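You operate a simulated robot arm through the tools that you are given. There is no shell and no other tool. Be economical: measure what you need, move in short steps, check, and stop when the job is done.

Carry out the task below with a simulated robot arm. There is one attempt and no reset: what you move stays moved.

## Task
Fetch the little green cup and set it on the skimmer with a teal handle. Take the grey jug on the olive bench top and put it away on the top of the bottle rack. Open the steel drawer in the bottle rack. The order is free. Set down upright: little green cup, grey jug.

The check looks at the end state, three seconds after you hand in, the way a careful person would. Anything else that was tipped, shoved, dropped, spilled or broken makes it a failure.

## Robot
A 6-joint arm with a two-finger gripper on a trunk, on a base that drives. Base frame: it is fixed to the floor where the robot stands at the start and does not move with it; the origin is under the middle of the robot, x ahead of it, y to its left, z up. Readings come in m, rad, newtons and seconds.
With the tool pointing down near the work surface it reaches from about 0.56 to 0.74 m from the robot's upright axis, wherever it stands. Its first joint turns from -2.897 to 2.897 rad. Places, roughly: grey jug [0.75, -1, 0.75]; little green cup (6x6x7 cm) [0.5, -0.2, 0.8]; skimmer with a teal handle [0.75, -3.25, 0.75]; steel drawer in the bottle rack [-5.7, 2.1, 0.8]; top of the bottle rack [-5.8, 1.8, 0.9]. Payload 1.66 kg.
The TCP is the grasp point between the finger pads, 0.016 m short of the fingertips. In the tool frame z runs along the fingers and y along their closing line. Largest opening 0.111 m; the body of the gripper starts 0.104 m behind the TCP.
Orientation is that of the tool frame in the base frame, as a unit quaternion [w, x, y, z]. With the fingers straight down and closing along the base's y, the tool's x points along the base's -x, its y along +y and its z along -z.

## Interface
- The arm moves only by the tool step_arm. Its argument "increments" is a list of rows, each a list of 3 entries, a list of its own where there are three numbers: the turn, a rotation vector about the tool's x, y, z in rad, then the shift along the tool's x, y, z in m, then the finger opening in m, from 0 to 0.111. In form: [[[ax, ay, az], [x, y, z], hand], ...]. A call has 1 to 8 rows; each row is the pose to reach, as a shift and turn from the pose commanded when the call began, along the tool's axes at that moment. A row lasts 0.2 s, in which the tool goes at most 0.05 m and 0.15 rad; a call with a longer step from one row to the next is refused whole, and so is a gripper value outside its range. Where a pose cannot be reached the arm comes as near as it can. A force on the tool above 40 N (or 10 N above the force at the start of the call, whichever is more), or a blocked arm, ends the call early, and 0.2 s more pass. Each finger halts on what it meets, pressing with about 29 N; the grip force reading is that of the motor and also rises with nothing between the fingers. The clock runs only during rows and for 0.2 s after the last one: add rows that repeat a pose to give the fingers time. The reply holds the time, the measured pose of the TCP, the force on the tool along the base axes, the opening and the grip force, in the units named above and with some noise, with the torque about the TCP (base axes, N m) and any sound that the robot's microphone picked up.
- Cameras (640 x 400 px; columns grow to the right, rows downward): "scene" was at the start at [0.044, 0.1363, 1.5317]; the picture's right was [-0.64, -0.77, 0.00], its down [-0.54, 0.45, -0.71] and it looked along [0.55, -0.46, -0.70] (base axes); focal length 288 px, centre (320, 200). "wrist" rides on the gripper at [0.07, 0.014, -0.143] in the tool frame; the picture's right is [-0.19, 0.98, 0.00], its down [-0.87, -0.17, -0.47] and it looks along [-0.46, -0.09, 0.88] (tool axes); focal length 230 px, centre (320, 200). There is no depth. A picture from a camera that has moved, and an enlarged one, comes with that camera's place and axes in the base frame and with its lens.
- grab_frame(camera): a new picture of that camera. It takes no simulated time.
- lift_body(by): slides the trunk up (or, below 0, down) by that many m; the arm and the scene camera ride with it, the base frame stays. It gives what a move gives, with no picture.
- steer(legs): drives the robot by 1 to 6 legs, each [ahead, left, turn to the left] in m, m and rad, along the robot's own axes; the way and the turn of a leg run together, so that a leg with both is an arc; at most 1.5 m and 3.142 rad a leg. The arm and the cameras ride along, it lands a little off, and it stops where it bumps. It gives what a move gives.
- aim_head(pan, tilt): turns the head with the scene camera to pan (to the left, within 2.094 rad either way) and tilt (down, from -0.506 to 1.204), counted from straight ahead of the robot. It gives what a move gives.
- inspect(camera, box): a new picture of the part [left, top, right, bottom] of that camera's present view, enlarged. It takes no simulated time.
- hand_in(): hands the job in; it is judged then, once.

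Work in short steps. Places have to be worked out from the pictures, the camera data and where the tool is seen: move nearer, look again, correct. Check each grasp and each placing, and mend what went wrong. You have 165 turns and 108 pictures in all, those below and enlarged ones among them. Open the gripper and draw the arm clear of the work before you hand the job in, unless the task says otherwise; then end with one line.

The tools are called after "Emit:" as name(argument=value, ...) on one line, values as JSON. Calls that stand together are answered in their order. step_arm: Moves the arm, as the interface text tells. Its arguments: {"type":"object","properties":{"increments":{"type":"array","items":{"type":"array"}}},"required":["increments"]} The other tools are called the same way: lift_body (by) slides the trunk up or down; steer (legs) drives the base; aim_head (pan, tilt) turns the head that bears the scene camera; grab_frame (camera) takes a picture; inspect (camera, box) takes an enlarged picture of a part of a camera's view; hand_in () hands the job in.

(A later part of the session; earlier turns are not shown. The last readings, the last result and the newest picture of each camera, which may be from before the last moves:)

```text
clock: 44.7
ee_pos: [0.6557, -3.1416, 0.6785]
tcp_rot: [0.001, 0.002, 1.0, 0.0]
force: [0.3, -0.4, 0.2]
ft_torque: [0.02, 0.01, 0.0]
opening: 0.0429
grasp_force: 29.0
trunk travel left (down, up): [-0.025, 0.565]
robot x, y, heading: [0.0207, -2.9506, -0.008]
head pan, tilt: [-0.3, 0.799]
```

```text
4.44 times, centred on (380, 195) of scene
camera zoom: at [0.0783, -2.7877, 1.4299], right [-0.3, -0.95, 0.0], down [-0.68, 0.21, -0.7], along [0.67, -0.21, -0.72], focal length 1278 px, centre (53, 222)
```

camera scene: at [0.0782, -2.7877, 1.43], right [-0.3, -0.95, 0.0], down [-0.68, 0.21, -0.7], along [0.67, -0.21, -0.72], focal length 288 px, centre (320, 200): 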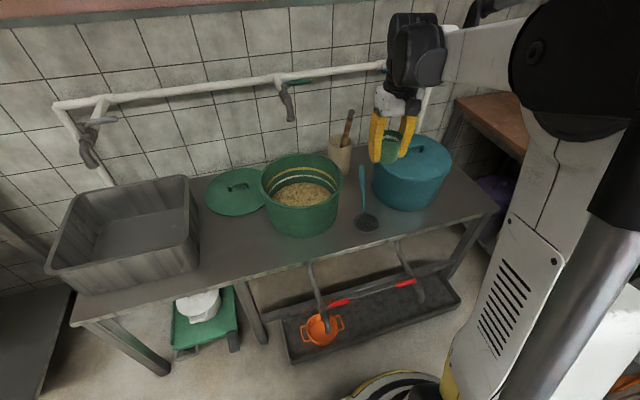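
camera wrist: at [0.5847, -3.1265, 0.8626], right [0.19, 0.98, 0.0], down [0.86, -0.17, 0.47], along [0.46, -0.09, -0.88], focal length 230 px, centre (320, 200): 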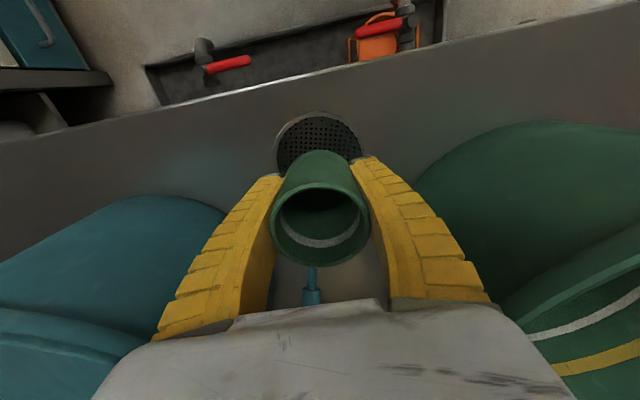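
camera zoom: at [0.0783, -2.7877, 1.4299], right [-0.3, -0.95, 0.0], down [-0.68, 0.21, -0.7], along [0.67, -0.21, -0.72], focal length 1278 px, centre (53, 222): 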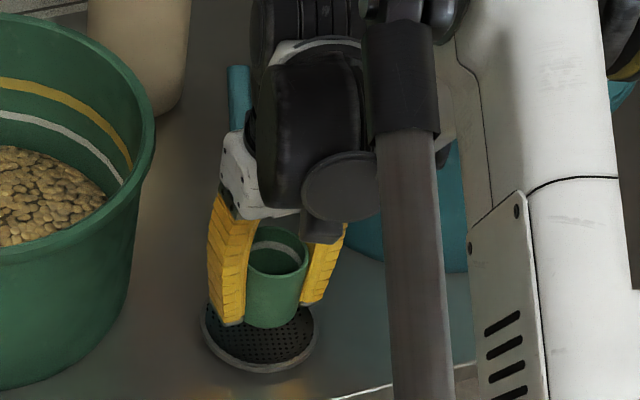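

Cup bottom is approaching the disc. Continue in 4 mm rows.

Emit:
step_arm(increments=[[[0, 0, 0], [0, 0, 0.004], 0.0], [[0, 0, 0], [0, 0, 0.008], 0.0], [[0, 0, 0], [0, 0, 0.012], 0.0], [[0, 0, 0], [0, 0, 0.016], 0.0]])

Emit:
inspect(camera="scene", box=[310, 150, 450, 240])

```text
clock: 45.7
ee_pos: [0.6552, -3.1434, 0.6628]
tcp_rot: [0.001, 0.002, 1.0, -0.001]
force: [0.5, 0.1, -1.0]
ft_torque: [0.0, 0.01, 0.0]
opening: 0.0431
grasp_force: 29.4
trunk travel left (down, up): [-0.025, 0.565]
robot x, y, heading: [0.0215, -2.952, -0.007]
head pan, tilt: [-0.3, 0.799]
```

```text
4.44 times, centred on (380, 195) of scene
camera zoom: at [0.0783, -2.7877, 1.4299], right [-0.3, -0.95, 0.0], down [-0.68, 0.21, -0.7], along [0.67, -0.21, -0.72], focal length 1278 px, centre (53, 222)
```

zoom: 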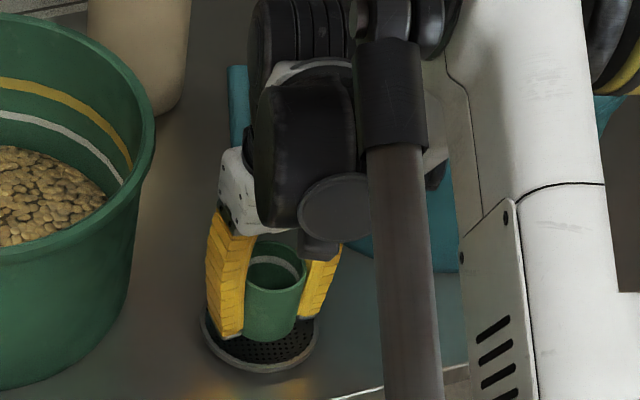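

About 13 mm left; the cup appears ~7 mm too far to -y of disc centre. Correct and continue down.

Emit:
step_arm(increments=[[[0, 0, 0], [-0.002, 0.006, 0.0], 0.0], [[0, 0, 0], [-0.002, 0.006, 0.004], 0.0], [[0, 0, 0], [-0.002, 0.006, 0.008], 0.0], [[0, 0, 0], [-0.002, 0.006, 0.011], 0.0], [[0, 0, 0], [-0.002, 0.006, 0.014], 0.0]])

Emit:
inspect(camera="scene", box=[310, 150, 450, 240])

Emit:
grab_frame(camera="wrist")

```text
clock: 46.9
ee_pos: [0.6563, -3.1333, 0.6504]
tcp_rot: [0.003, 0.002, 1.0, -0.001]
force: [5.5, -0.3, 25.1]
ft_torque: [0.62, 0.07, -0.15]
opening: 0.043
grasp_force: 28.6
trunk travel left (down, up): [-0.025, 0.565]
robot x, y, heading: [0.0169, -2.9504, -0.003]
head pan, tilt: [-0.3, 0.799]
```

```text
4.44 times, centred on (380, 195) of scene
camera zoom: at [0.0767, -2.7872, 1.4302], right [-0.3, -0.95, 0.0], down [-0.68, 0.21, -0.7], along [0.67, -0.21, -0.72], focal length 1278 px, centre (53, 222)
```

zoom: 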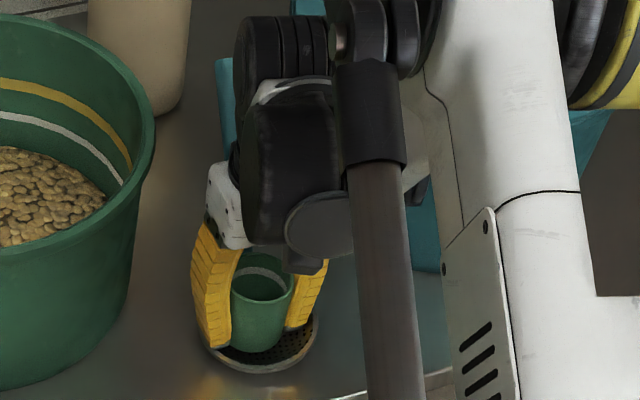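

```text
66 pictures are left
camera wrist: at [0.5878, -3.1197, 0.7926], right [0.19, 0.98, 0.0], down [0.86, -0.17, 0.47], along [0.47, -0.09, -0.88], focal length 230 px, centre (320, 200)
```

wrist: 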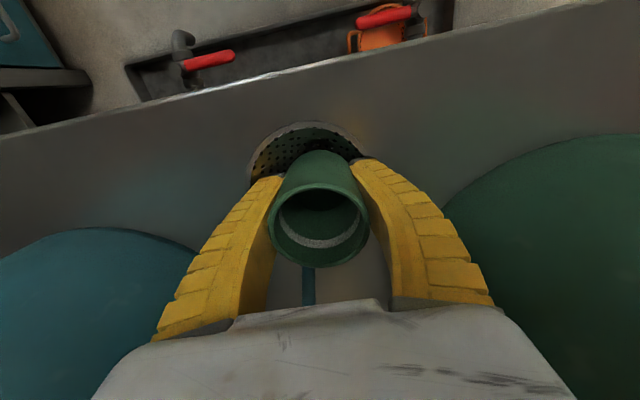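

I overshot: wrist view shows the cup ~9 mm to +y of the disc centre, touching the rim side (torque about x). Lift a bit, shift back -y, and lower again.

Emit:
step_arm(increments=[[[0, 0, 0], [0, 0, -0.006], 0.0], [[0, 0, 0], [0, 0, -0.012], 0.0], [[0, 0, 0], [0, -0.006, -0.014], 0.0], [[0, 0, 0], [0, -0.006, -0.014], 0.0]])

Emit:
grab_frame(camera="wrist")

```text
clock: 47.9
ee_pos: [0.6569, -3.1414, 0.6617]
tcp_rot: [0.001, 0.002, 1.0, 0.0]
force: [0.1, 0.4, -1.1]
ft_torque: [-0.02, -0.01, 0.01]
opening: 0.043
grasp_force: 28.8
trunk travel left (down, up): [-0.025, 0.565]
robot x, y, heading: [0.0215, -2.9546, -0.001]
head pan, tilt: [-0.3, 0.799]
```

```text
65 pictures are left
camera wrist: at [0.5881, -3.1265, 0.8055], right [0.19, 0.98, 0.0], down [0.86, -0.17, 0.47], along [0.46, -0.09, -0.88], focal length 230 px, centre (320, 200)
```

wrist: 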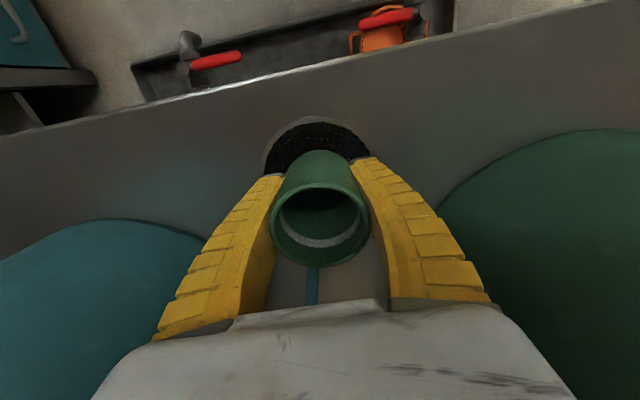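

Centred within ~3 mm now. Lowering to contact.

Emit:
step_arm(increments=[[[0, 0, 0], [0, -0.002, 0.004], 0.0], [[0, 0, 0], [0, -0.002, 0.008], 0.0], [[0, 0, 0], [0, -0.002, 0.011], 0.0], [[0, 0, 0], [0, -0.002, 0.013], 0.0]])

Emit:
grab_frame(camera="wrist")

Emit:
inspect(camera="scene", box=[310, 150, 450, 240])

```text
clock: 48.9
ee_pos: [0.6557, -3.1444, 0.6473]
tcp_rot: [0.001, 0.002, 1.0, 0.0]
force: [-0.1, 0.5, 0.0]
ft_torque: [0.01, -0.01, 0.01]
opening: 0.0432
grasp_force: 29.6
trunk travel left (down, up): [-0.025, 0.565]
robot x, y, heading: [0.021, -2.9506, -0.005]
head pan, tilt: [-0.3, 0.799]
```

```text
64 pictures are left
camera wrist: at [0.5868, -3.1291, 0.7914], right [0.19, 0.98, 0.0], down [0.86, -0.17, 0.47], along [0.46, -0.09, -0.88], focal length 230 px, centre (320, 200)
```

wrist: 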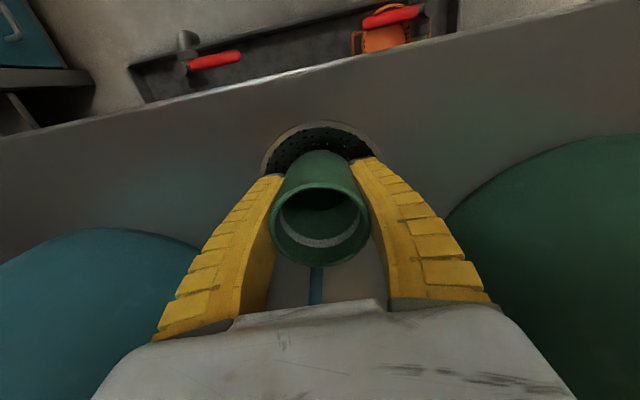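

```text
4.44 times, centred on (380, 195) of scene
camera zoom: at [0.0783, -2.7877, 1.4299], right [-0.3, -0.95, 0.0], down [-0.68, 0.21, -0.7], along [0.67, -0.21, -0.72], focal length 1278 px, centre (53, 222)
```

zoom: 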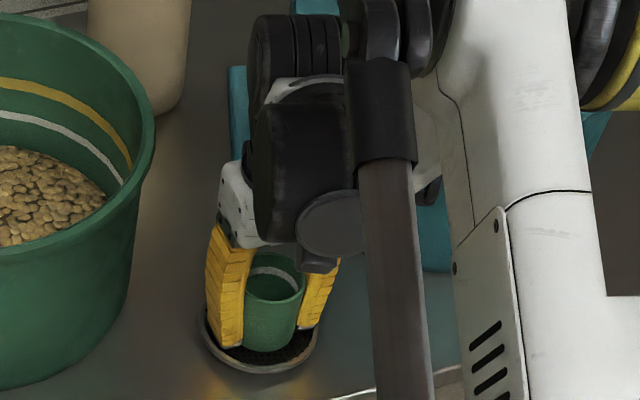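

No contact yet; disc is slightly dished. Continue in 2-3 mm rows.

Emit:
step_arm(increments=[[[0, 0, 0], [0, 0, 0.003], 0.0], [[0, 0, 0], [0, 0, 0.005], 0.0], [[0, 0, 0], [0, 0, 0.007], 0.0], [[0, 0, 0], [0, 0, 0.009], 0.0]])

```text
clock: 49.7
ee_pos: [0.6569, -3.1429, 0.646]
tcp_rot: [0.002, 0.002, 1.0, 0.0]
force: [-3.7, 1.4, 30.9]
ft_torque: [0.06, -0.01, 0.11]
opening: 0.0429
grasp_force: 28.9
trunk travel left (down, up): [-0.025, 0.565]
robot x, y, heading: [0.0162, -2.9508, -0.005]
head pan, tilt: [-0.3, 0.799]
stopped in row 3: the force on the tool passed its limit at 44 N (the readings are from after the stop); the commanded pose is now the measured one
```

Firm centred contact at 0.646. Checking with close views before release.

Emit:
inspect(camera="scene", box=[345, 190, 400, 240])

Emit:
inspect(camera="wrist", box=[230, 100, 410, 220])

```text
8.00 times, centred on (372, 215) of scene
camera zoom: at [0.0751, -2.7868, 1.4301], right [-0.3, -0.95, 0.0], down [-0.68, 0.21, -0.7], along [0.67, -0.21, -0.72], focal length 2301 px, centre (-100, 80)
```

zoom: 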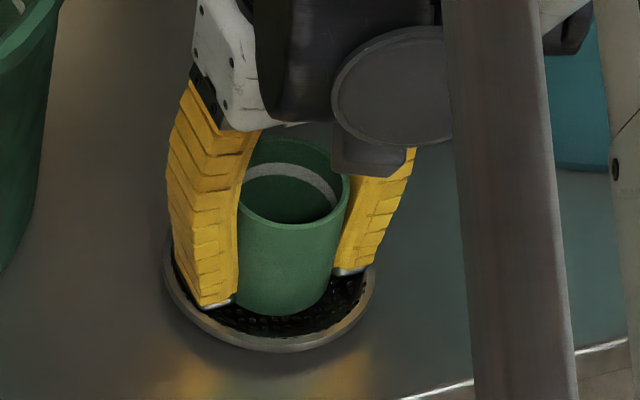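

```text
3.33 times, centred on (320, 160) of wrist
camera zoom: at [0.5867, -3.1281, 0.7894], right [0.19, 0.98, 0.0], down [0.86, -0.17, 0.47], along [0.47, -0.09, -0.88], focal length 767 px, centre (320, 333)
```

zoom: 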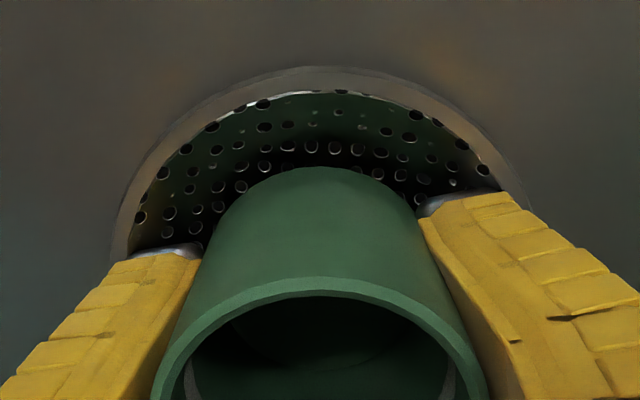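

The cup sits centred in the concave perforated disc. Relax pressure, open only slightly (rim is near), then lift clear.

Emit:
step_arm(increments=[[[0, 0, 0], [0, 0, -0.001], 0.0], [[0, 0, 0], [0, 0, -0.0015], 0.046], [[0, 0, 0], [0, 0, -0.0015], 0.05], [[0, 0, 0], [0, 0, -0.0015], 0.053], [[0, 0, 0], [0, 0, -0.0015], 0.055], [[0, 0, 0], [0, 0, -0.0015], 0.055]])

Emit:
inspect(camera="wrist", box=[230, 100, 410, 220])

```text
clock: 51.1
ee_pos: [0.6561, -3.1443, 0.6466]
tcp_rot: [0.002, 0.002, 1.0, 0.0]
force: [-1.8, 2.2, 29.6]
ft_torque: [0.07, -0.01, 0.03]
opening: 0.0497
grasp_force: 0.0
trunk travel left (down, up): [-0.025, 0.565]
robot x, y, heading: [0.0215, -2.9535, -0.003]
head pan, tilt: [-0.3, 0.799]
```

```text
3.33 times, centred on (320, 160) of wrist
camera zoom: at [0.5871, -3.1287, 0.7896], right [0.19, 0.98, 0.0], down [0.86, -0.17, 0.48], along [0.47, -0.09, -0.88], focal length 767 px, centre (320, 333)
```

zoom: 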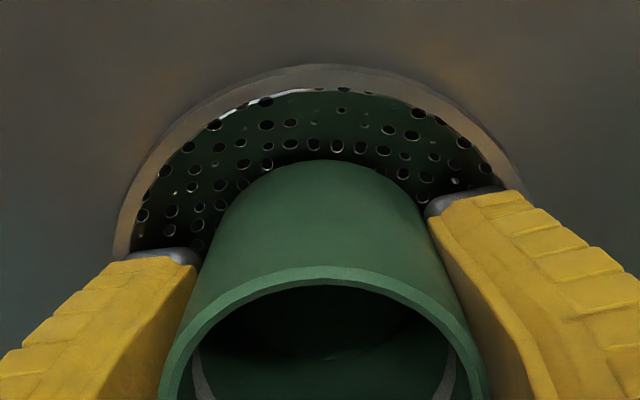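

Fingers have released, tips rest on the bowl (hence the force). Raise slowly a few mm and check that the cup stays.

Emit:
step_arm(increments=[[[0, 0, 0], [0, 0, -0.004], 0.053], [[0, 0, 0], [0, 0, -0.008], 0.056], [[0, 0, 0], [0, 0, -0.012], 0.06], [[0, 0, 0], [0, 0, -0.012], 0.06]])

Emit:
inspect(camera="wrist", box=[230, 100, 410, 220])

Emit:
inspect(camera="scene", box=[345, 190, 400, 240])

```text
clock: 52.1
ee_pos: [0.6574, -3.1453, 0.6565]
tcp_rot: [0.001, 0.002, 1.0, -0.001]
force: [1.1, 1.1, 0.1]
ft_torque: [-0.03, -0.01, 0.01]
opening: 0.0617
grasp_force: 1.5
trunk travel left (down, up): [-0.025, 0.565]
robot x, y, heading: [0.0215, -2.9513, -0.001]
head pan, tilt: [-0.3, 0.799]
```

```text
3.33 times, centred on (320, 160) of wrist
camera zoom: at [0.5883, -3.13, 0.8005], right [0.19, 0.98, 0.0], down [0.86, -0.17, 0.47], along [0.46, -0.09, -0.88], focal length 767 px, centre (320, 333)
```

zoom: 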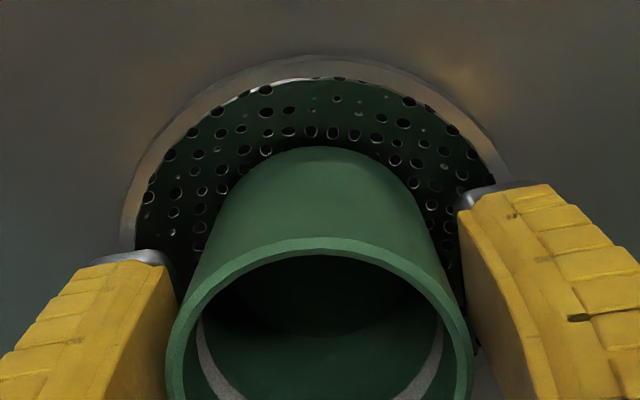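

```text
8.00 times, centred on (372, 215) of scene
camera zoom: at [0.0782, -2.7877, 1.4299], right [-0.3, -0.95, 0.0], down [-0.68, 0.21, -0.7], along [0.67, -0.21, -0.72], focal length 2301 px, centre (-100, 80)
```

zoom: 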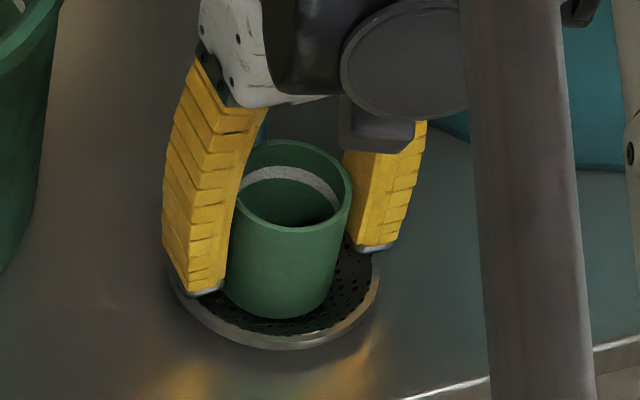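

The cup stands free inside the skimmer. Lifting straight up well clear.

Emit:
step_arm(increments=[[[0, 0, 0], [0, 0, -0.015], 0.064], [[0, 0, 0], [0, 0, -0.035], 0.066], [[0, 0, 0], [0, 0, -0.06], 0.07], [[0, 0, 0], [0, 0, -0.1], 0.08], [[0, 0, 0], [0, 0, -0.14], 0.085], [[0, 0, 0], [0, 0, -0.18], 0.085], [[0, 0, 0], [0, 0, -0.22], 0.085], [[0, 0, 0], [0, 0, -0.26], 0.085]])

Emit:
inspect(camera="scene", box=[320, 150, 420, 240])

Emit:
grab_frame(camera="wrist")

```text
clock: 53.9
ee_pos: [0.6574, -3.1418, 0.9178]
tcp_rot: [0.001, 0.001, 1.0, -0.001]
force: [0.1, -0.7, -0.1]
ft_torque: [-0.02, 0.0, 0.01]
opening: 0.0862
grasp_force: 0.5
trunk travel left (down, up): [-0.025, 0.565]
robot x, y, heading: [0.02, -2.9498, -0.001]
head pan, tilt: [-0.3, 0.799]
```

```text
4.44 times, centred on (370, 195) of scene
camera zoom: at [0.0782, -2.7877, 1.4299], right [-0.3, -0.95, 0.0], down [-0.68, 0.21, -0.7], along [0.67, -0.21, -0.72], focal length 1278 px, centre (98, 222)
```

zoom: 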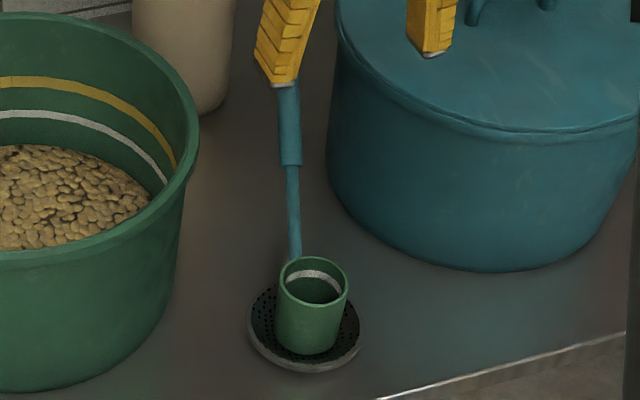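

```text
56 pictures are left
camera wrist: at [0.5881, -3.1272, 1.0611], right [0.19, 0.98, 0.0], down [0.86, -0.17, 0.47], along [0.46, -0.09, -0.88], focal length 230 px, centre (320, 200)
```

wrist: 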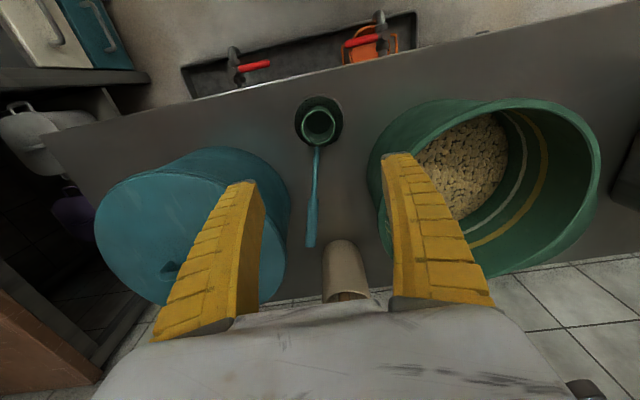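

Cup placed upright on the skimmer. Now raise trunk, back out, and slide left toward the olive bench.

Emit:
lift_body(by=0.15)

Emit:
steer(legs=[[-0.3, 0, 0], [0, 1.1, 0], [0, 0.95, 0]])

Emit:
aim_head(pan=-0.2, tilt=0.65)

Emit:
grab_frame(camera="scene")

```text
clock: 55.6
ee_pos: [0.6567, -3.1424, 1.0674]
tcp_rot: [0.002, 0.002, 1.0, -0.001]
force: [-0.9, -0.3, 0.4]
ft_torque: [0.01, -0.02, 0.03]
opening: 0.0861
grasp_force: 0.9
trunk travel left (down, up): [-0.175, 0.415]
robot x, y, heading: [0.0197, -2.9556, -0.006]
head pan, tilt: [-0.3, 0.799]
```

```text
clock: 67.5
ee_pos: [0.3739, -1.0677, 1.0678]
tcp_rot: [0.002, 0.001, 1.0, 0.0]
force: [-0.8, -1.0, 0.3]
ft_torque: [-0.01, 0.0, 0.02]
opening: 0.0861
grasp_force: 0.6
trunk travel left (down, up): [-0.175, 0.415]
robot x, y, heading: [-0.2621, -0.8821, -0.0]
head pan, tilt: [-0.3, 0.799]
```

```text
clock: 68.2
ee_pos: [0.3758, -1.0669, 1.0665]
tcp_rot: [0.0, 0.0, 1.0, -0.001]
force: [-0.2, 0.4, 0.1]
ft_torque: [-0.02, -0.02, -0.02]
opening: 0.0861
grasp_force: 0.5
trunk travel left (down, up): [-0.175, 0.415]
robot x, y, heading: [-0.2626, -0.8823, -0.002]
head pan, tilt: [-0.201, 0.649]
```

```text
55 pictures are left
camera scene: at [-0.1973, -0.7088, 1.5925], right [-0.2, -0.98, 0.0], down [-0.59, 0.12, -0.8], along [0.78, -0.16, -0.6], focal length 288 px, centre (320, 200)
```

scene: 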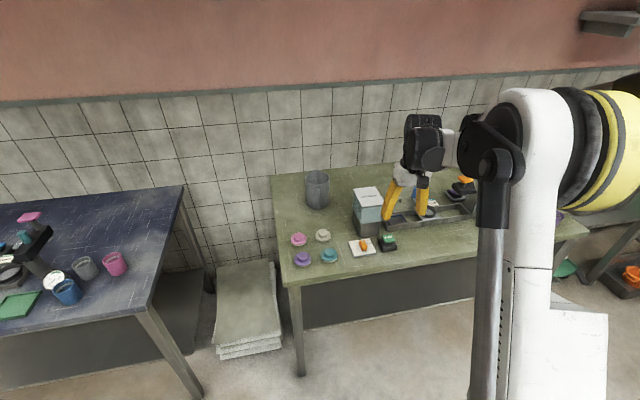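

Jug at ≈(0.81, -0.907), bench top ≈0.79, front edge x≈0.405. Zooming on the jug.

Emit:
inspect(camera="scene", box=[270, 150, 390, 225])

Emit:
grab_frame(camera="wrist")

```text
5.33 times, centred on (330, 188) of scene
camera zoom: at [-0.1973, -0.7088, 1.5925], right [-0.2, -0.98, 0.0], down [-0.59, 0.12, -0.8], along [0.78, -0.16, -0.6], focal length 1534 px, centre (267, 267)
```

zoom: 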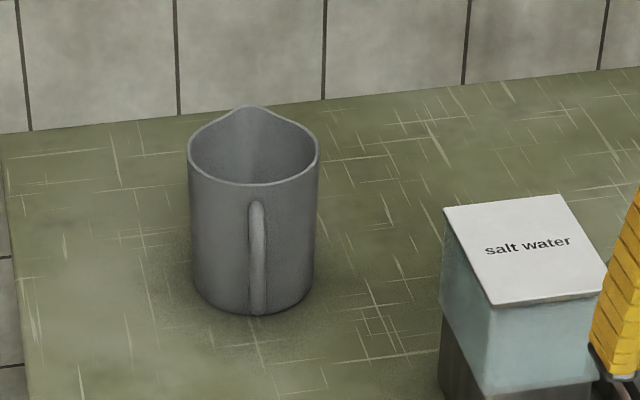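

```text
53 pictures are left
camera wrist: at [0.3062, -1.0526, 1.2106], right [0.19, 0.98, 0.0], down [0.86, -0.17, 0.47], along [0.46, -0.09, -0.88], focal length 230 px, centre (320, 200)
```

wrist: 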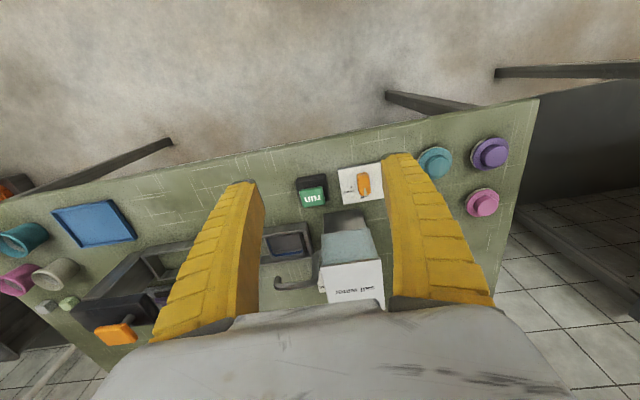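

The jug is ~0.10 m wide, 0.137 tall, handle facing the robot. I'll grip its body across ±y with the tool tilted slightly forward for reach. Drive to about (0.06, -1.0).

Emit:
steer(legs=[[0.32, -0.1, 0]])

Emit:
step_arm(increments=[[[0, 0, 0], [0, 0.0, -0.03], 0.111], [[0, 0, 0], [-0.0, 0.04, -0.05], 0.111], [[0, 0, 0], [0, 0.08, -0.05], 0.111], [[0, -0.06, 0], [0, 0.12, -0.05], 0.111], [[0, -0.18, 0], [0, 0.16, -0.05], 0.111], [[0, -0.3, 0], [0, 0.2, -0.05], 0.111], [[0, -0.35, 0], [0, 0.24, -0.05], 0.111], [[0, -0.35, 0], [0, 0.26, -0.05], 0.111]])

Emit:
grab_frame(camera="wrist")

Emit:
grab_frame(camera="scene")

```text
clock: 70.4
ee_pos: [0.6906, -1.1643, 1.0664]
tcp_rot: [0.001, -0.004, 1.0, 0.001]
force: [0.4, 0.1, -0.2]
ft_torque: [0.0, 0.02, 0.04]
opening: 0.0862
grasp_force: 0.8
trunk travel left (down, up): [-0.175, 0.415]
robot x, y, heading: [0.0487, -0.977, 0.009]
head pan, tilt: [-0.201, 0.649]
```

```text
clock: 72.2
ee_pos: [0.6855, -0.8999, 1.1159]
tcp_rot: [0.176, -0.004, 0.984, 0.0]
force: [-0.1, 0.1, 0.0]
ft_torque: [-0.01, -0.02, 0.03]
opening: 0.1112
grasp_force: 0.1
trunk travel left (down, up): [-0.175, 0.415]
robot x, y, heading: [0.054, -0.978, 0.005]
head pan, tilt: [-0.201, 0.649]
```

```text
52 pictures are left
camera wrist: at [0.5716, -0.8871, 1.2269], right [0.17, 0.98, 0.06], down [0.65, -0.16, 0.74], along [0.74, -0.08, -0.67], focal length 230 px, centre (320, 200)
```

wrist: 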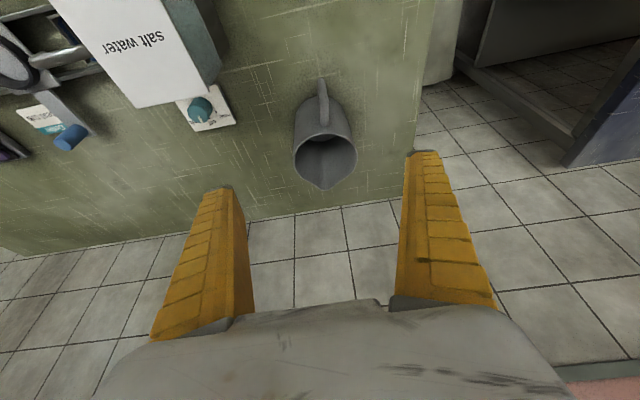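

```text
51 pictures are left
camera scene: at [0.1147, -0.8096, 1.5925], right [-0.19, -0.98, 0.0], down [-0.59, 0.12, -0.8], along [0.78, -0.15, -0.6], focal length 288 px, centre (320, 200)
```

scene: 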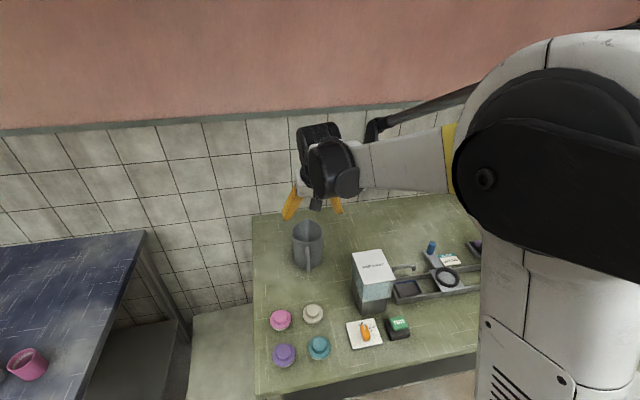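

Both cameras put the jug centre at ≈(0.812, -0.903). Scaled to fingertip depth the jug looks ~0.84 of the open gap, so a body grip fits. Move to a pre-grasp just above the rim along the tilted axis.

Emit:
step_arm(increments=[[[0, 0, 0], [-0.015, -0.002, 0.04], 0.111], [[0, 0, 0], [-0.03, -0.002, 0.08], 0.111], [[0, 0, 0], [-0.042, -0.002, 0.118], 0.111], [[0, 0, 0], [-0.042, -0.002, 0.118], 0.111]])

Emit:
grab_frame(camera="wrist")

Emit:
inspect(camera="scene", box=[250, 170, 390, 270])

```text
clock: 73.2
ee_pos: [0.7662, -0.9056, 1.0195]
tcp_rot: [0.174, -0.004, 0.985, 0.0]
force: [0.4, 0.0, -0.3]
ft_torque: [-0.02, -0.01, 0.0]
opening: 0.1112
grasp_force: 0.1
trunk travel left (down, up): [-0.175, 0.415]
robot x, y, heading: [0.0495, -0.9819, 0.005]
head pan, tilt: [-0.201, 0.649]
```

```text
50 pictures are left
camera wrist: at [0.6529, -0.8921, 1.1311], right [0.17, 0.98, 0.06], down [0.65, -0.16, 0.74], along [0.74, -0.08, -0.67], focal length 230 px, centre (320, 200)
```

wrist: 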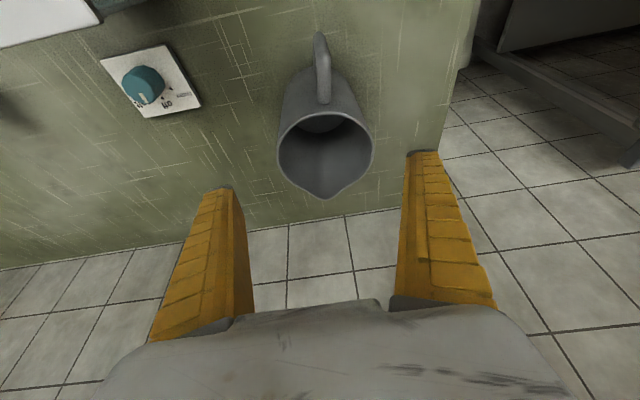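

```text
4.00 times, centred on (320, 220) of scene
camera zoom: at [0.1145, -0.8098, 1.5925], right [-0.19, -0.98, 0.0], down [-0.59, 0.12, -0.8], along [0.78, -0.15, -0.6], focal length 1150 px, centre (320, 120)
```

zoom: 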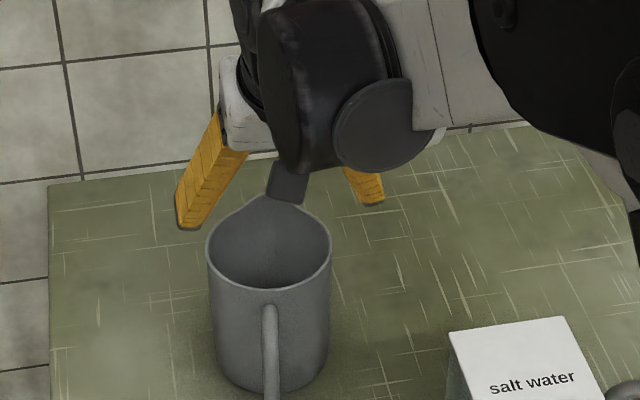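

Refined: jug axis (0.798, -0.900), rim z≈0.943, diameter ≈0.10. Aligning (+5 mm y) and advancing along the tool axis to just above the rim.

Emit:
step_arm(increments=[[[0, 0, 0], [0.016, 0.005, 0.0], 0.111], [[0, 0, 0], [0.016, 0.005, 0.03], 0.111], [[0, 0, 0], [0.016, 0.005, 0.045], 0.111], [[0, 0, 0], [0.016, 0.005, 0.045], 0.111]])

Emit:
grab_frame(camera="wrist")

Emit:
inspect(camera="scene", box=[250, 170, 390, 270])

```text
clock: 74.2
ee_pos: [0.7688, -0.9002, 0.9721]
tcp_rot: [0.175, -0.004, 0.985, -0.001]
force: [0.4, 1.2, 0.0]
ft_torque: [0.0, -0.02, 0.01]
opening: 0.111
grasp_force: 0.1
trunk travel left (down, up): [-0.175, 0.415]
robot x, y, heading: [0.0479, -0.9788, 0.004]
head pan, tilt: [-0.201, 0.649]
```

```text
48 pictures are left
camera wrist: at [0.6547, -0.8857, 1.0831], right [0.17, 0.98, 0.06], down [0.65, -0.16, 0.74], along [0.74, -0.08, -0.67], focal length 230 px, centre (320, 200)
```

wrist: 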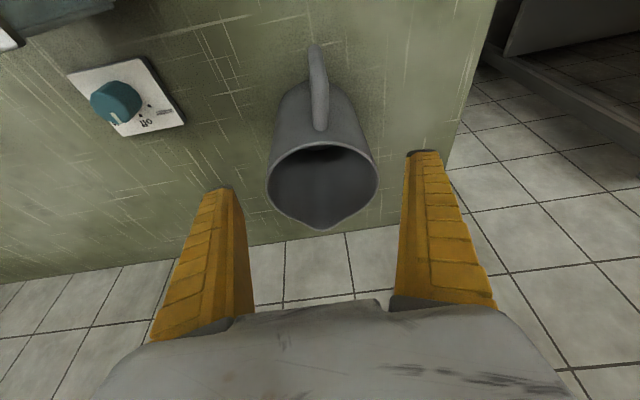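

```text
4.00 times, centred on (320, 220) of scene
camera zoom: at [0.1143, -0.8098, 1.5925], right [-0.19, -0.98, 0.0], down [-0.59, 0.12, -0.8], along [0.78, -0.15, -0.6], focal length 1150 px, centre (320, 120)
```

zoom: 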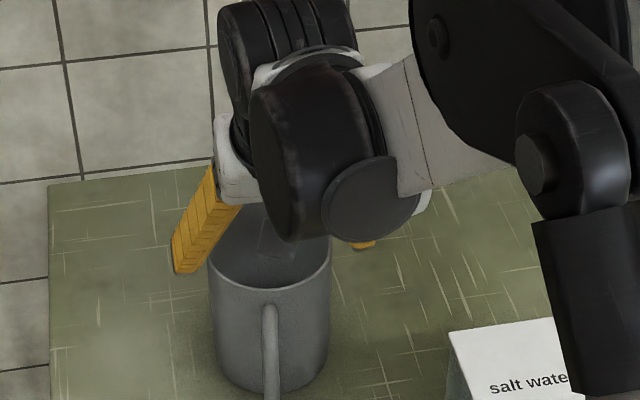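

Margins ~30 px both sides; all consistent. Advancing along the axis around the jug.

Emit:
step_arm(increments=[[[0, 0, 0], [0, 0.001, 0.02], 0.111], [[0, 0, 0], [0, 0.001, 0.04], 0.111], [[0, 0, 0], [0, 0.001, 0.06], 0.111], [[0, 0, 0], [0, 0.001, 0.08], 0.111], [[0, 0, 0], [0, 0.001, 0.088], 0.111]])

Emit:
grab_frame(camera="wrist")

Emit:
inspect(camera="scene", box=[250, 170, 390, 270])

```text
clock: 75.4
ee_pos: [0.7973, -0.899, 0.8885]
tcp_rot: [0.174, -0.004, 0.985, 0.0]
force: [-0.7, -0.5, 2.0]
ft_torque: [-0.01, -0.03, -0.01]
opening: 0.1118
grasp_force: 0.0
trunk travel left (down, up): [-0.175, 0.415]
robot x, y, heading: [0.0528, -0.9807, 0.007]
head pan, tilt: [-0.201, 0.649]
```

```text
46 pictures are left
camera wrist: at [0.6832, -0.8862, 0.9999], right [0.17, 0.98, 0.06], down [0.65, -0.16, 0.74], along [0.74, -0.08, -0.67], focal length 230 px, centre (320, 200)
```

wrist: 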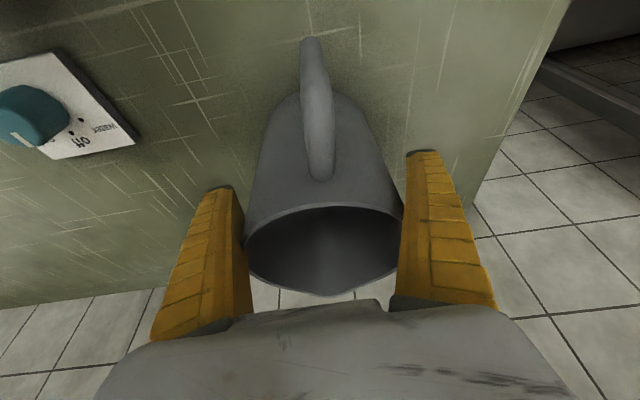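

```text
4.00 times, centred on (320, 220) of scene
camera zoom: at [0.1145, -0.8098, 1.5925], right [-0.19, -0.98, 0.0], down [-0.59, 0.12, -0.8], along [0.78, -0.15, -0.6], focal length 1150 px, centre (320, 120)
```

zoom: 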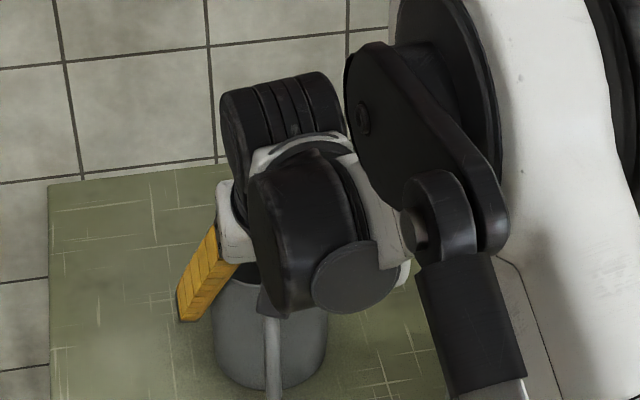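

Jug is well between the fingers. Closing fully and waiting.

Emit:
step_arm(increments=[[[0, 0, 0], [0, 0, 0.0], 0.1], [[0, 0, 0], [0, 0, 0.0], 0.09], [[0, 0, 0], [0, 0, 0.0], 0.08], [[0, 0, 0], [0, 0, 0.0], 0.06], [[0, 0, 0], [0, 0, 0.0], 0.03], [[0, 0, 0], [0, 0, 0.0], 0.0], [[0, 0, 0], [0, 0, 0.0], 0.0], [[0, 0, 0], [0, 0, 0.0], 0.0]])

Emit:
step_arm(increments=[[[0, 0, 0], [0.0034, 0, -0.0094], 0.0], [[0, 0, 0], [0.0069, 0, -0.0188], 0.0], [[0, 0, 0], [0.0103, 0, -0.0282], 0.0], [[0, 0, 0], [0.0137, 0, -0.0376], 0.0]])

Emit:
grab_frame(camera="wrist")

```text
clock: 77.2
ee_pos: [0.7971, -0.8998, 0.889]
tcp_rot: [0.174, -0.004, 0.985, 0.0]
force: [0.3, -0.3, -1.3]
ft_torque: [-0.03, 0.0, 0.0]
opening: 0.0
grasp_force: 28.8
trunk travel left (down, up): [-0.175, 0.415]
robot x, y, heading: [0.0494, -0.9815, 0.002]
head pan, tilt: [-0.201, 0.649]
```

```text
clock: 78.2
ee_pos: [0.7725, -0.901, 0.9202]
tcp_rot: [0.175, -0.004, 0.985, 0.0]
force: [-0.8, 0.7, 0.2]
ft_torque: [0.01, -0.02, 0.01]
opening: 0.0059
grasp_force: 29.1
trunk travel left (down, up): [-0.175, 0.415]
robot x, y, heading: [0.0494, -0.978, 0.011]
head pan, tilt: [-0.201, 0.649]
```

```text
44 pictures are left
camera wrist: at [0.658, -0.8868, 1.0305], right [0.17, 0.98, 0.06], down [0.65, -0.16, 0.74], along [0.74, -0.08, -0.67], focal length 230 px, centre (320, 200)
```

wrist: 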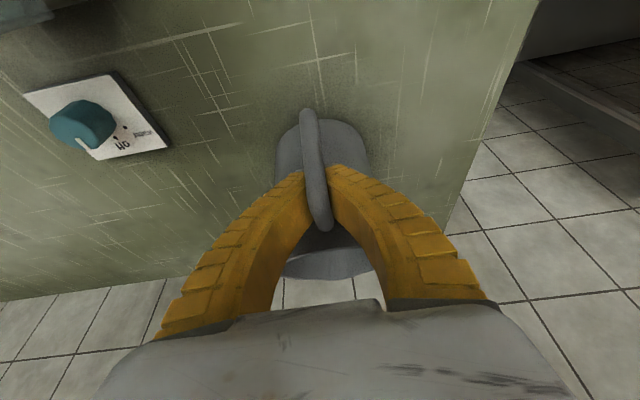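

The fingers closed to zero – the jug slipped out forward and the handle now lies at the fingers. Looking before doing anything.

Emit:
inspect(camera="scene", box=[250, 150, 410, 270])

Emit:
inspect(camera="wrist", box=[220, 90, 440, 300])

```text
3.33 times, centred on (330, 210) of scene
camera zoom: at [0.1144, -0.8099, 1.5925], right [-0.19, -0.98, 0.0], down [-0.59, 0.12, -0.8], along [0.78, -0.15, -0.6], focal length 959 px, centre (287, 167)
```

zoom: 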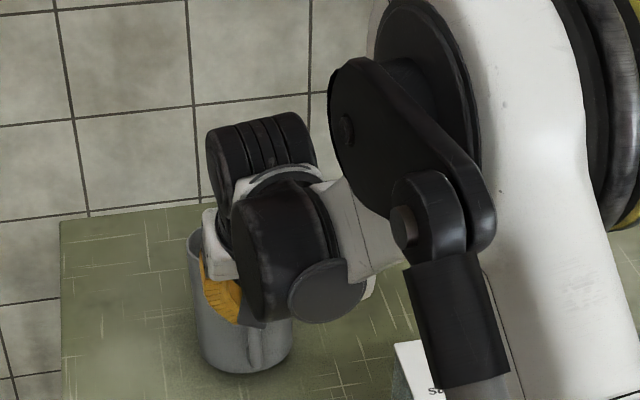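

```text
1.90 times, centred on (330, 195) of wrist
camera zoom: at [0.658, -0.8868, 1.0305], right [0.17, 0.98, 0.06], down [0.65, -0.16, 0.74], along [0.74, -0.08, -0.67], focal length 438 px, centre (301, 210)
```

zoom: 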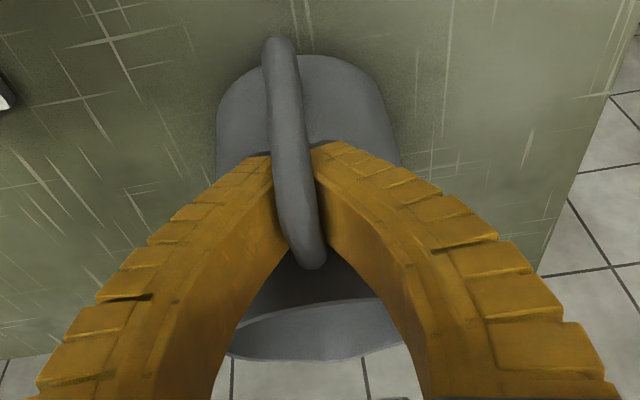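

The jug is still upright; the fingers slid behind it into the handle loop (they gripped behind its axis because of the tilt). Reopening in place, then withdrawing along the tool axis.

Emit:
step_arm(increments=[[[0, 0, 0], [0, 0, 0], 0.03], [[0, 0, 0], [0, 0, 0], 0.06], [[0, 0, 0], [0, 0, 0], 0.09], [[0, 0, 0], [0, 0, 0], 0.111], [[0, 0, 0], [0, 0, 0], 0.111]])

Emit:
grab_frame(camera="wrist")

```text
clock: 79.4
ee_pos: [0.7718, -0.9006, 0.9188]
tcp_rot: [0.175, -0.004, 0.984, 0.0]
force: [0.0, -0.1, 0.1]
ft_torque: [-0.01, 0.0, 0.01]
opening: 0.111
grasp_force: 0.1
trunk travel left (down, up): [-0.175, 0.415]
robot x, y, heading: [0.0455, -0.9835, 0.008]
head pan, tilt: [-0.201, 0.649]
```

```text
41 pictures are left
camera wrist: at [0.6583, -0.8868, 1.0304], right [0.17, 0.98, 0.06], down [0.65, -0.16, 0.74], along [0.74, -0.08, -0.67], focal length 230 px, centre (320, 200)
```

wrist: 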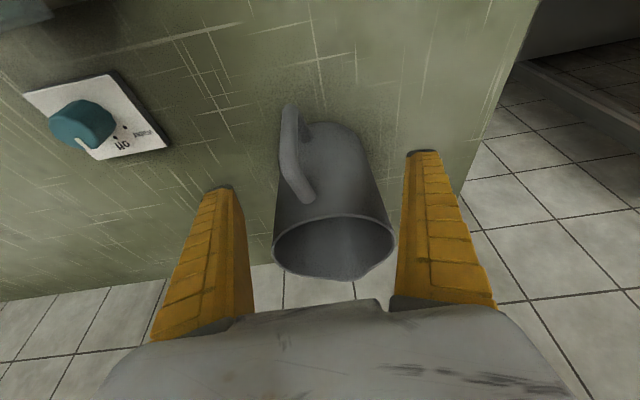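

Jug upright, shifted to ≈(0.822, -0.897). I withdraw, drive 4.5 cm closer and use a smaller tilt so the grip line passes through the jug axis.

Emit:
step_arm(increments=[[[0, 0, 0], [0, 0, -0.04], 0.111], [[0, 0, 0], [0, 0, -0.08], 0.111], [[0, 0, 0], [0, 0, -0.12], 0.111], [[0, 0, 0], [0, 0, -0.15], 0.111]])

Emit:
steer(legs=[[0.045, 0, 0]])

Emit:
step_arm(increments=[[[0, 0.1, 0], [0, 0.0, 0], 0.111], [[0, 0.2, 0], [-0.02, 0.004, 0.01], 0.111], [[0, 0.2, 0], [-0.05, 0.004, 0.02], 0.111], [[0, 0.2, 0], [-0.06, 0.004, 0.02], 0.111]])

Emit:
grab_frame(camera="wrist")

```text
clock: 80.4
ee_pos: [0.7166, -0.9005, 1.0628]
tcp_rot: [0.174, -0.004, 0.985, -0.001]
force: [0.0, 0.1, -0.3]
ft_torque: [0.02, -0.01, 0.01]
opening: 0.1107
grasp_force: 0.1
trunk travel left (down, up): [-0.175, 0.415]
robot x, y, heading: [0.0496, -0.9805, 0.003]
head pan, tilt: [-0.201, 0.649]
```

```text
clock: 81.3
ee_pos: [0.7639, -0.9006, 1.062]
tcp_rot: [0.175, -0.004, 0.985, 0.0]
force: [0.5, -0.2, 0.3]
ft_torque: [-0.03, 0.01, 0.03]
opening: 0.111
grasp_force: 0.1
trunk travel left (down, up): [-0.175, 0.415]
robot x, y, heading: [0.092, -0.9828, 0.006]
head pan, tilt: [-0.201, 0.649]
```

```text
clock: 82.3
ee_pos: [0.8283, -0.8967, 1.0636]
tcp_rot: [0.075, -0.003, 0.997, 0.0]
force: [0.0, 0.4, -0.5]
ft_torque: [-0.03, 0.02, -0.02]
opening: 0.111
grasp_force: 0.0
trunk travel left (down, up): [-0.175, 0.415]
robot x, y, heading: [0.0957, -0.9798, 0.008]
head pan, tilt: [-0.201, 0.649]
```

```text
40 pictures are left
camera wrist: at [0.738, -0.8837, 1.1959], right [0.18, 0.98, 0.03], down [0.79, -0.16, 0.6], along [0.59, -0.09, -0.8], focal length 230 px, centre (320, 200)
```

wrist: 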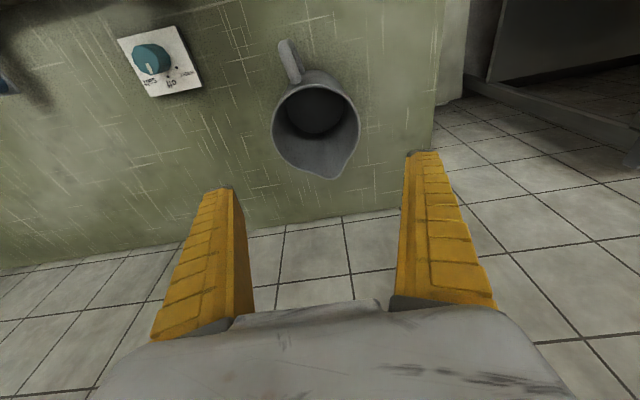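

Rim at (0.823, -0.897, 0.943), aligned in y. Advance along the axis, staying centred, to z≈0.885.

Emit:
step_arm(increments=[[[0, 0, 0], [0.0276, -0.001, 0.03], 0.111], [[0, 0, 0], [0.0276, -0.001, 0.07], 0.111], [[0, 0, 0], [0.0276, -0.001, 0.095], 0.111], [[0, 0, 0], [0.0276, -0.001, 0.095], 0.111]])

Emit:
grab_frame(camera="wrist")

```text
clock: 83.3
ee_pos: [0.8146, -0.8974, 0.9658]
tcp_rot: [0.076, -0.003, 0.997, -0.001]
force: [0.6, 0.3, -0.7]
ft_torque: [0.01, 0.02, 0.0]
opening: 0.111
grasp_force: 0.0
trunk travel left (down, up): [-0.175, 0.415]
robot x, y, heading: [0.0959, -0.9832, 0.009]
head pan, tilt: [-0.201, 0.649]
```

```text
39 pictures are left
camera wrist: at [0.7259, -0.8836, 1.0978], right [0.18, 0.98, 0.03], down [0.79, -0.16, 0.6], along [0.59, -0.09, -0.8], focal length 230 px, centre (320, 200)
```

wrist: 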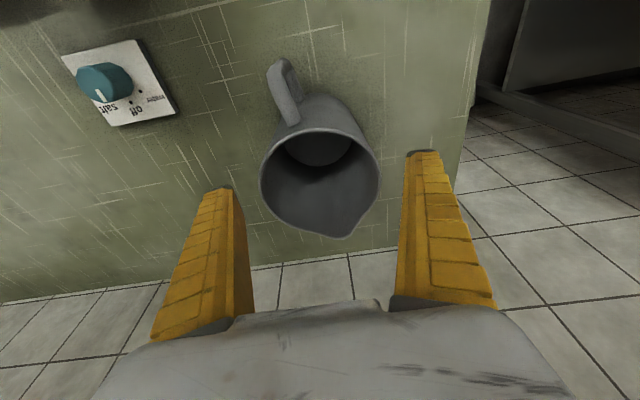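

Perfectly centred. Advance 0.083 and close.

Emit:
step_arm(increments=[[[0, 0, 0], [0, 0, 0.02], 0.111], [[0, 0, 0], [0, 0, 0.045], 0.111], [[0, 0, 0], [0, 0, 0.07], 0.111], [[0, 0, 0], [0, 0, 0.083], 0.111], [[0, 0, 0], [0, 0, 0.083], 0.111]])

Emit:
grab_frame(camera="wrist")

```text
clock: 84.5
ee_pos: [0.8271, -0.8968, 0.884]
tcp_rot: [0.075, -0.003, 0.997, 0.0]
force: [-1.2, -1.5, 11.5]
ft_torque: [0.24, -0.15, -0.07]
opening: 0.1141
grasp_force: 3.5
trunk travel left (down, up): [-0.175, 0.415]
robot x, y, heading: [0.0965, -0.9808, 0.009]
head pan, tilt: [-0.201, 0.649]
```

```text
38 pictures are left
camera wrist: at [0.7372, -0.8837, 1.0151], right [0.18, 0.98, 0.03], down [0.79, -0.16, 0.6], along [0.59, -0.09, -0.8], focal length 230 px, centre (320, 200)
```

wrist: 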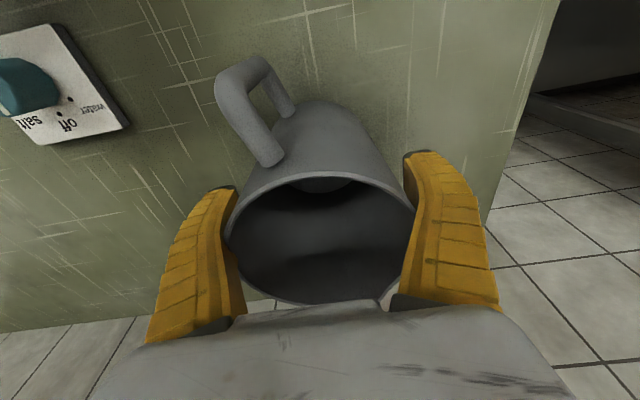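

Fingers straddle the jug snugly (slightly spread). Closing and waiting.

Emit:
step_arm(increments=[[[0, 0, 0], [0, 0, 0.0], 0.1], [[0, 0, 0], [0, 0, 0.0], 0.09], [[0, 0, 0], [0, 0, 0.0], 0.08], [[0, 0, 0], [0, 0, 0.0], 0.06], [[0, 0, 0], [0, 0, 0.0], 0.06]])

Emit:
grab_frame(camera="wrist")

```text
clock: 85.7
ee_pos: [0.827, -0.8984, 0.8833]
tcp_rot: [0.077, -0.003, 0.997, -0.001]
force: [0.0, -0.3, -1.5]
ft_torque: [0.01, 0.01, 0.0]
opening: 0.1009
grasp_force: 29.1
trunk travel left (down, up): [-0.175, 0.415]
robot x, y, heading: [0.0927, -0.9851, 0.005]
head pan, tilt: [-0.201, 0.649]
```

```text
37 pictures are left
camera wrist: at [0.7373, -0.8837, 1.0154], right [0.18, 0.98, 0.03], down [0.79, -0.16, 0.6], along [0.59, -0.09, -0.8], focal length 230 px, centre (320, 200)
```

wrist: 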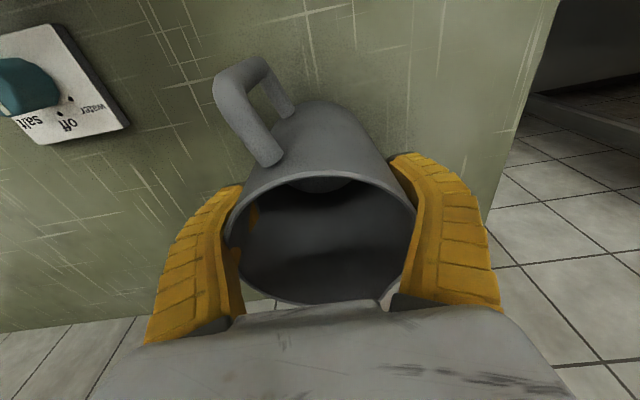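

Gripped at 0.101 with full force. Lifting 4 cm vertically, slowly.

Emit:
step_arm(increments=[[[0, 0, 0], [-0.0007, 0, -0.005], 0.04], [[0, 0, 0], [-0.0015, 0, -0.01], 0.04], [[0, 0, 0], [-0.003, 0, -0.02], 0.04], [[0, 0, 0], [-0.0045, 0, -0.03], 0.04], [[0, 0, 0], [-0.006, 0, -0.04], 0.04], [[0, 0, 0], [-0.006, 0, -0.04], 0.04]])

Emit:
grab_frame(camera="wrist")

Emit:
inspect(camera="scene", box=[200, 150, 400, 300])

```text
clock: 87.1
ee_pos: [0.824, -0.8987, 0.9243]
tcp_rot: [0.076, -0.003, 0.997, -0.001]
force: [0.7, 0.4, -0.9]
ft_torque: [-0.01, -0.03, 0.0]
opening: 0.1005
grasp_force: 29.0
trunk travel left (down, up): [-0.175, 0.415]
robot x, y, heading: [0.0953, -0.9835, 0.007]
head pan, tilt: [-0.201, 0.649]
```

```text
36 pictures are left
camera wrist: at [0.7347, -0.8844, 1.0562], right [0.18, 0.98, 0.03], down [0.79, -0.16, 0.6], along [0.59, -0.09, -0.8], focal length 230 px, centre (320, 200)
```

wrist: 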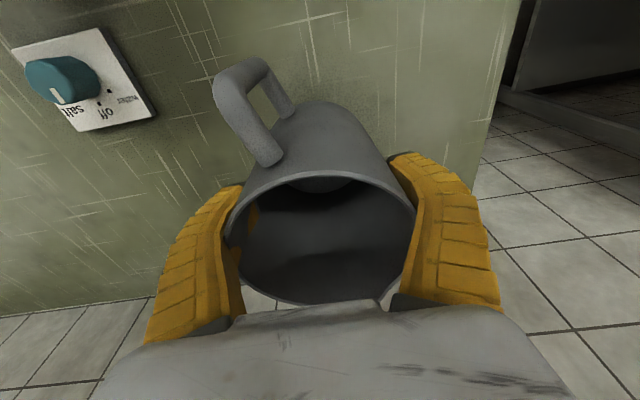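

```text
2.67 times, centred on (300, 225) of scene
camera zoom: at [0.1605, -0.8095, 1.5925], right [-0.19, -0.98, 0.0], down [-0.59, 0.12, -0.8], along [0.78, -0.15, -0.6], focal length 767 px, centre (373, 133)
```

zoom: 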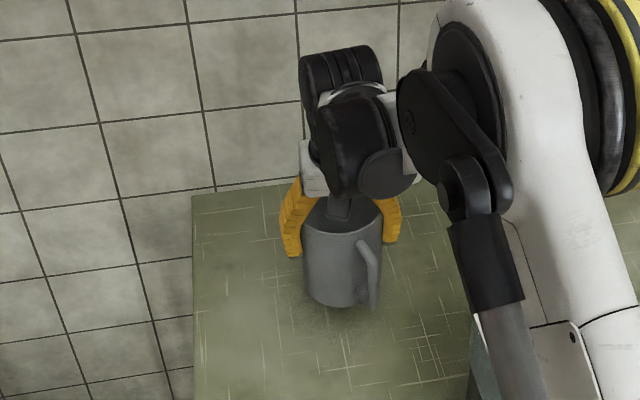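

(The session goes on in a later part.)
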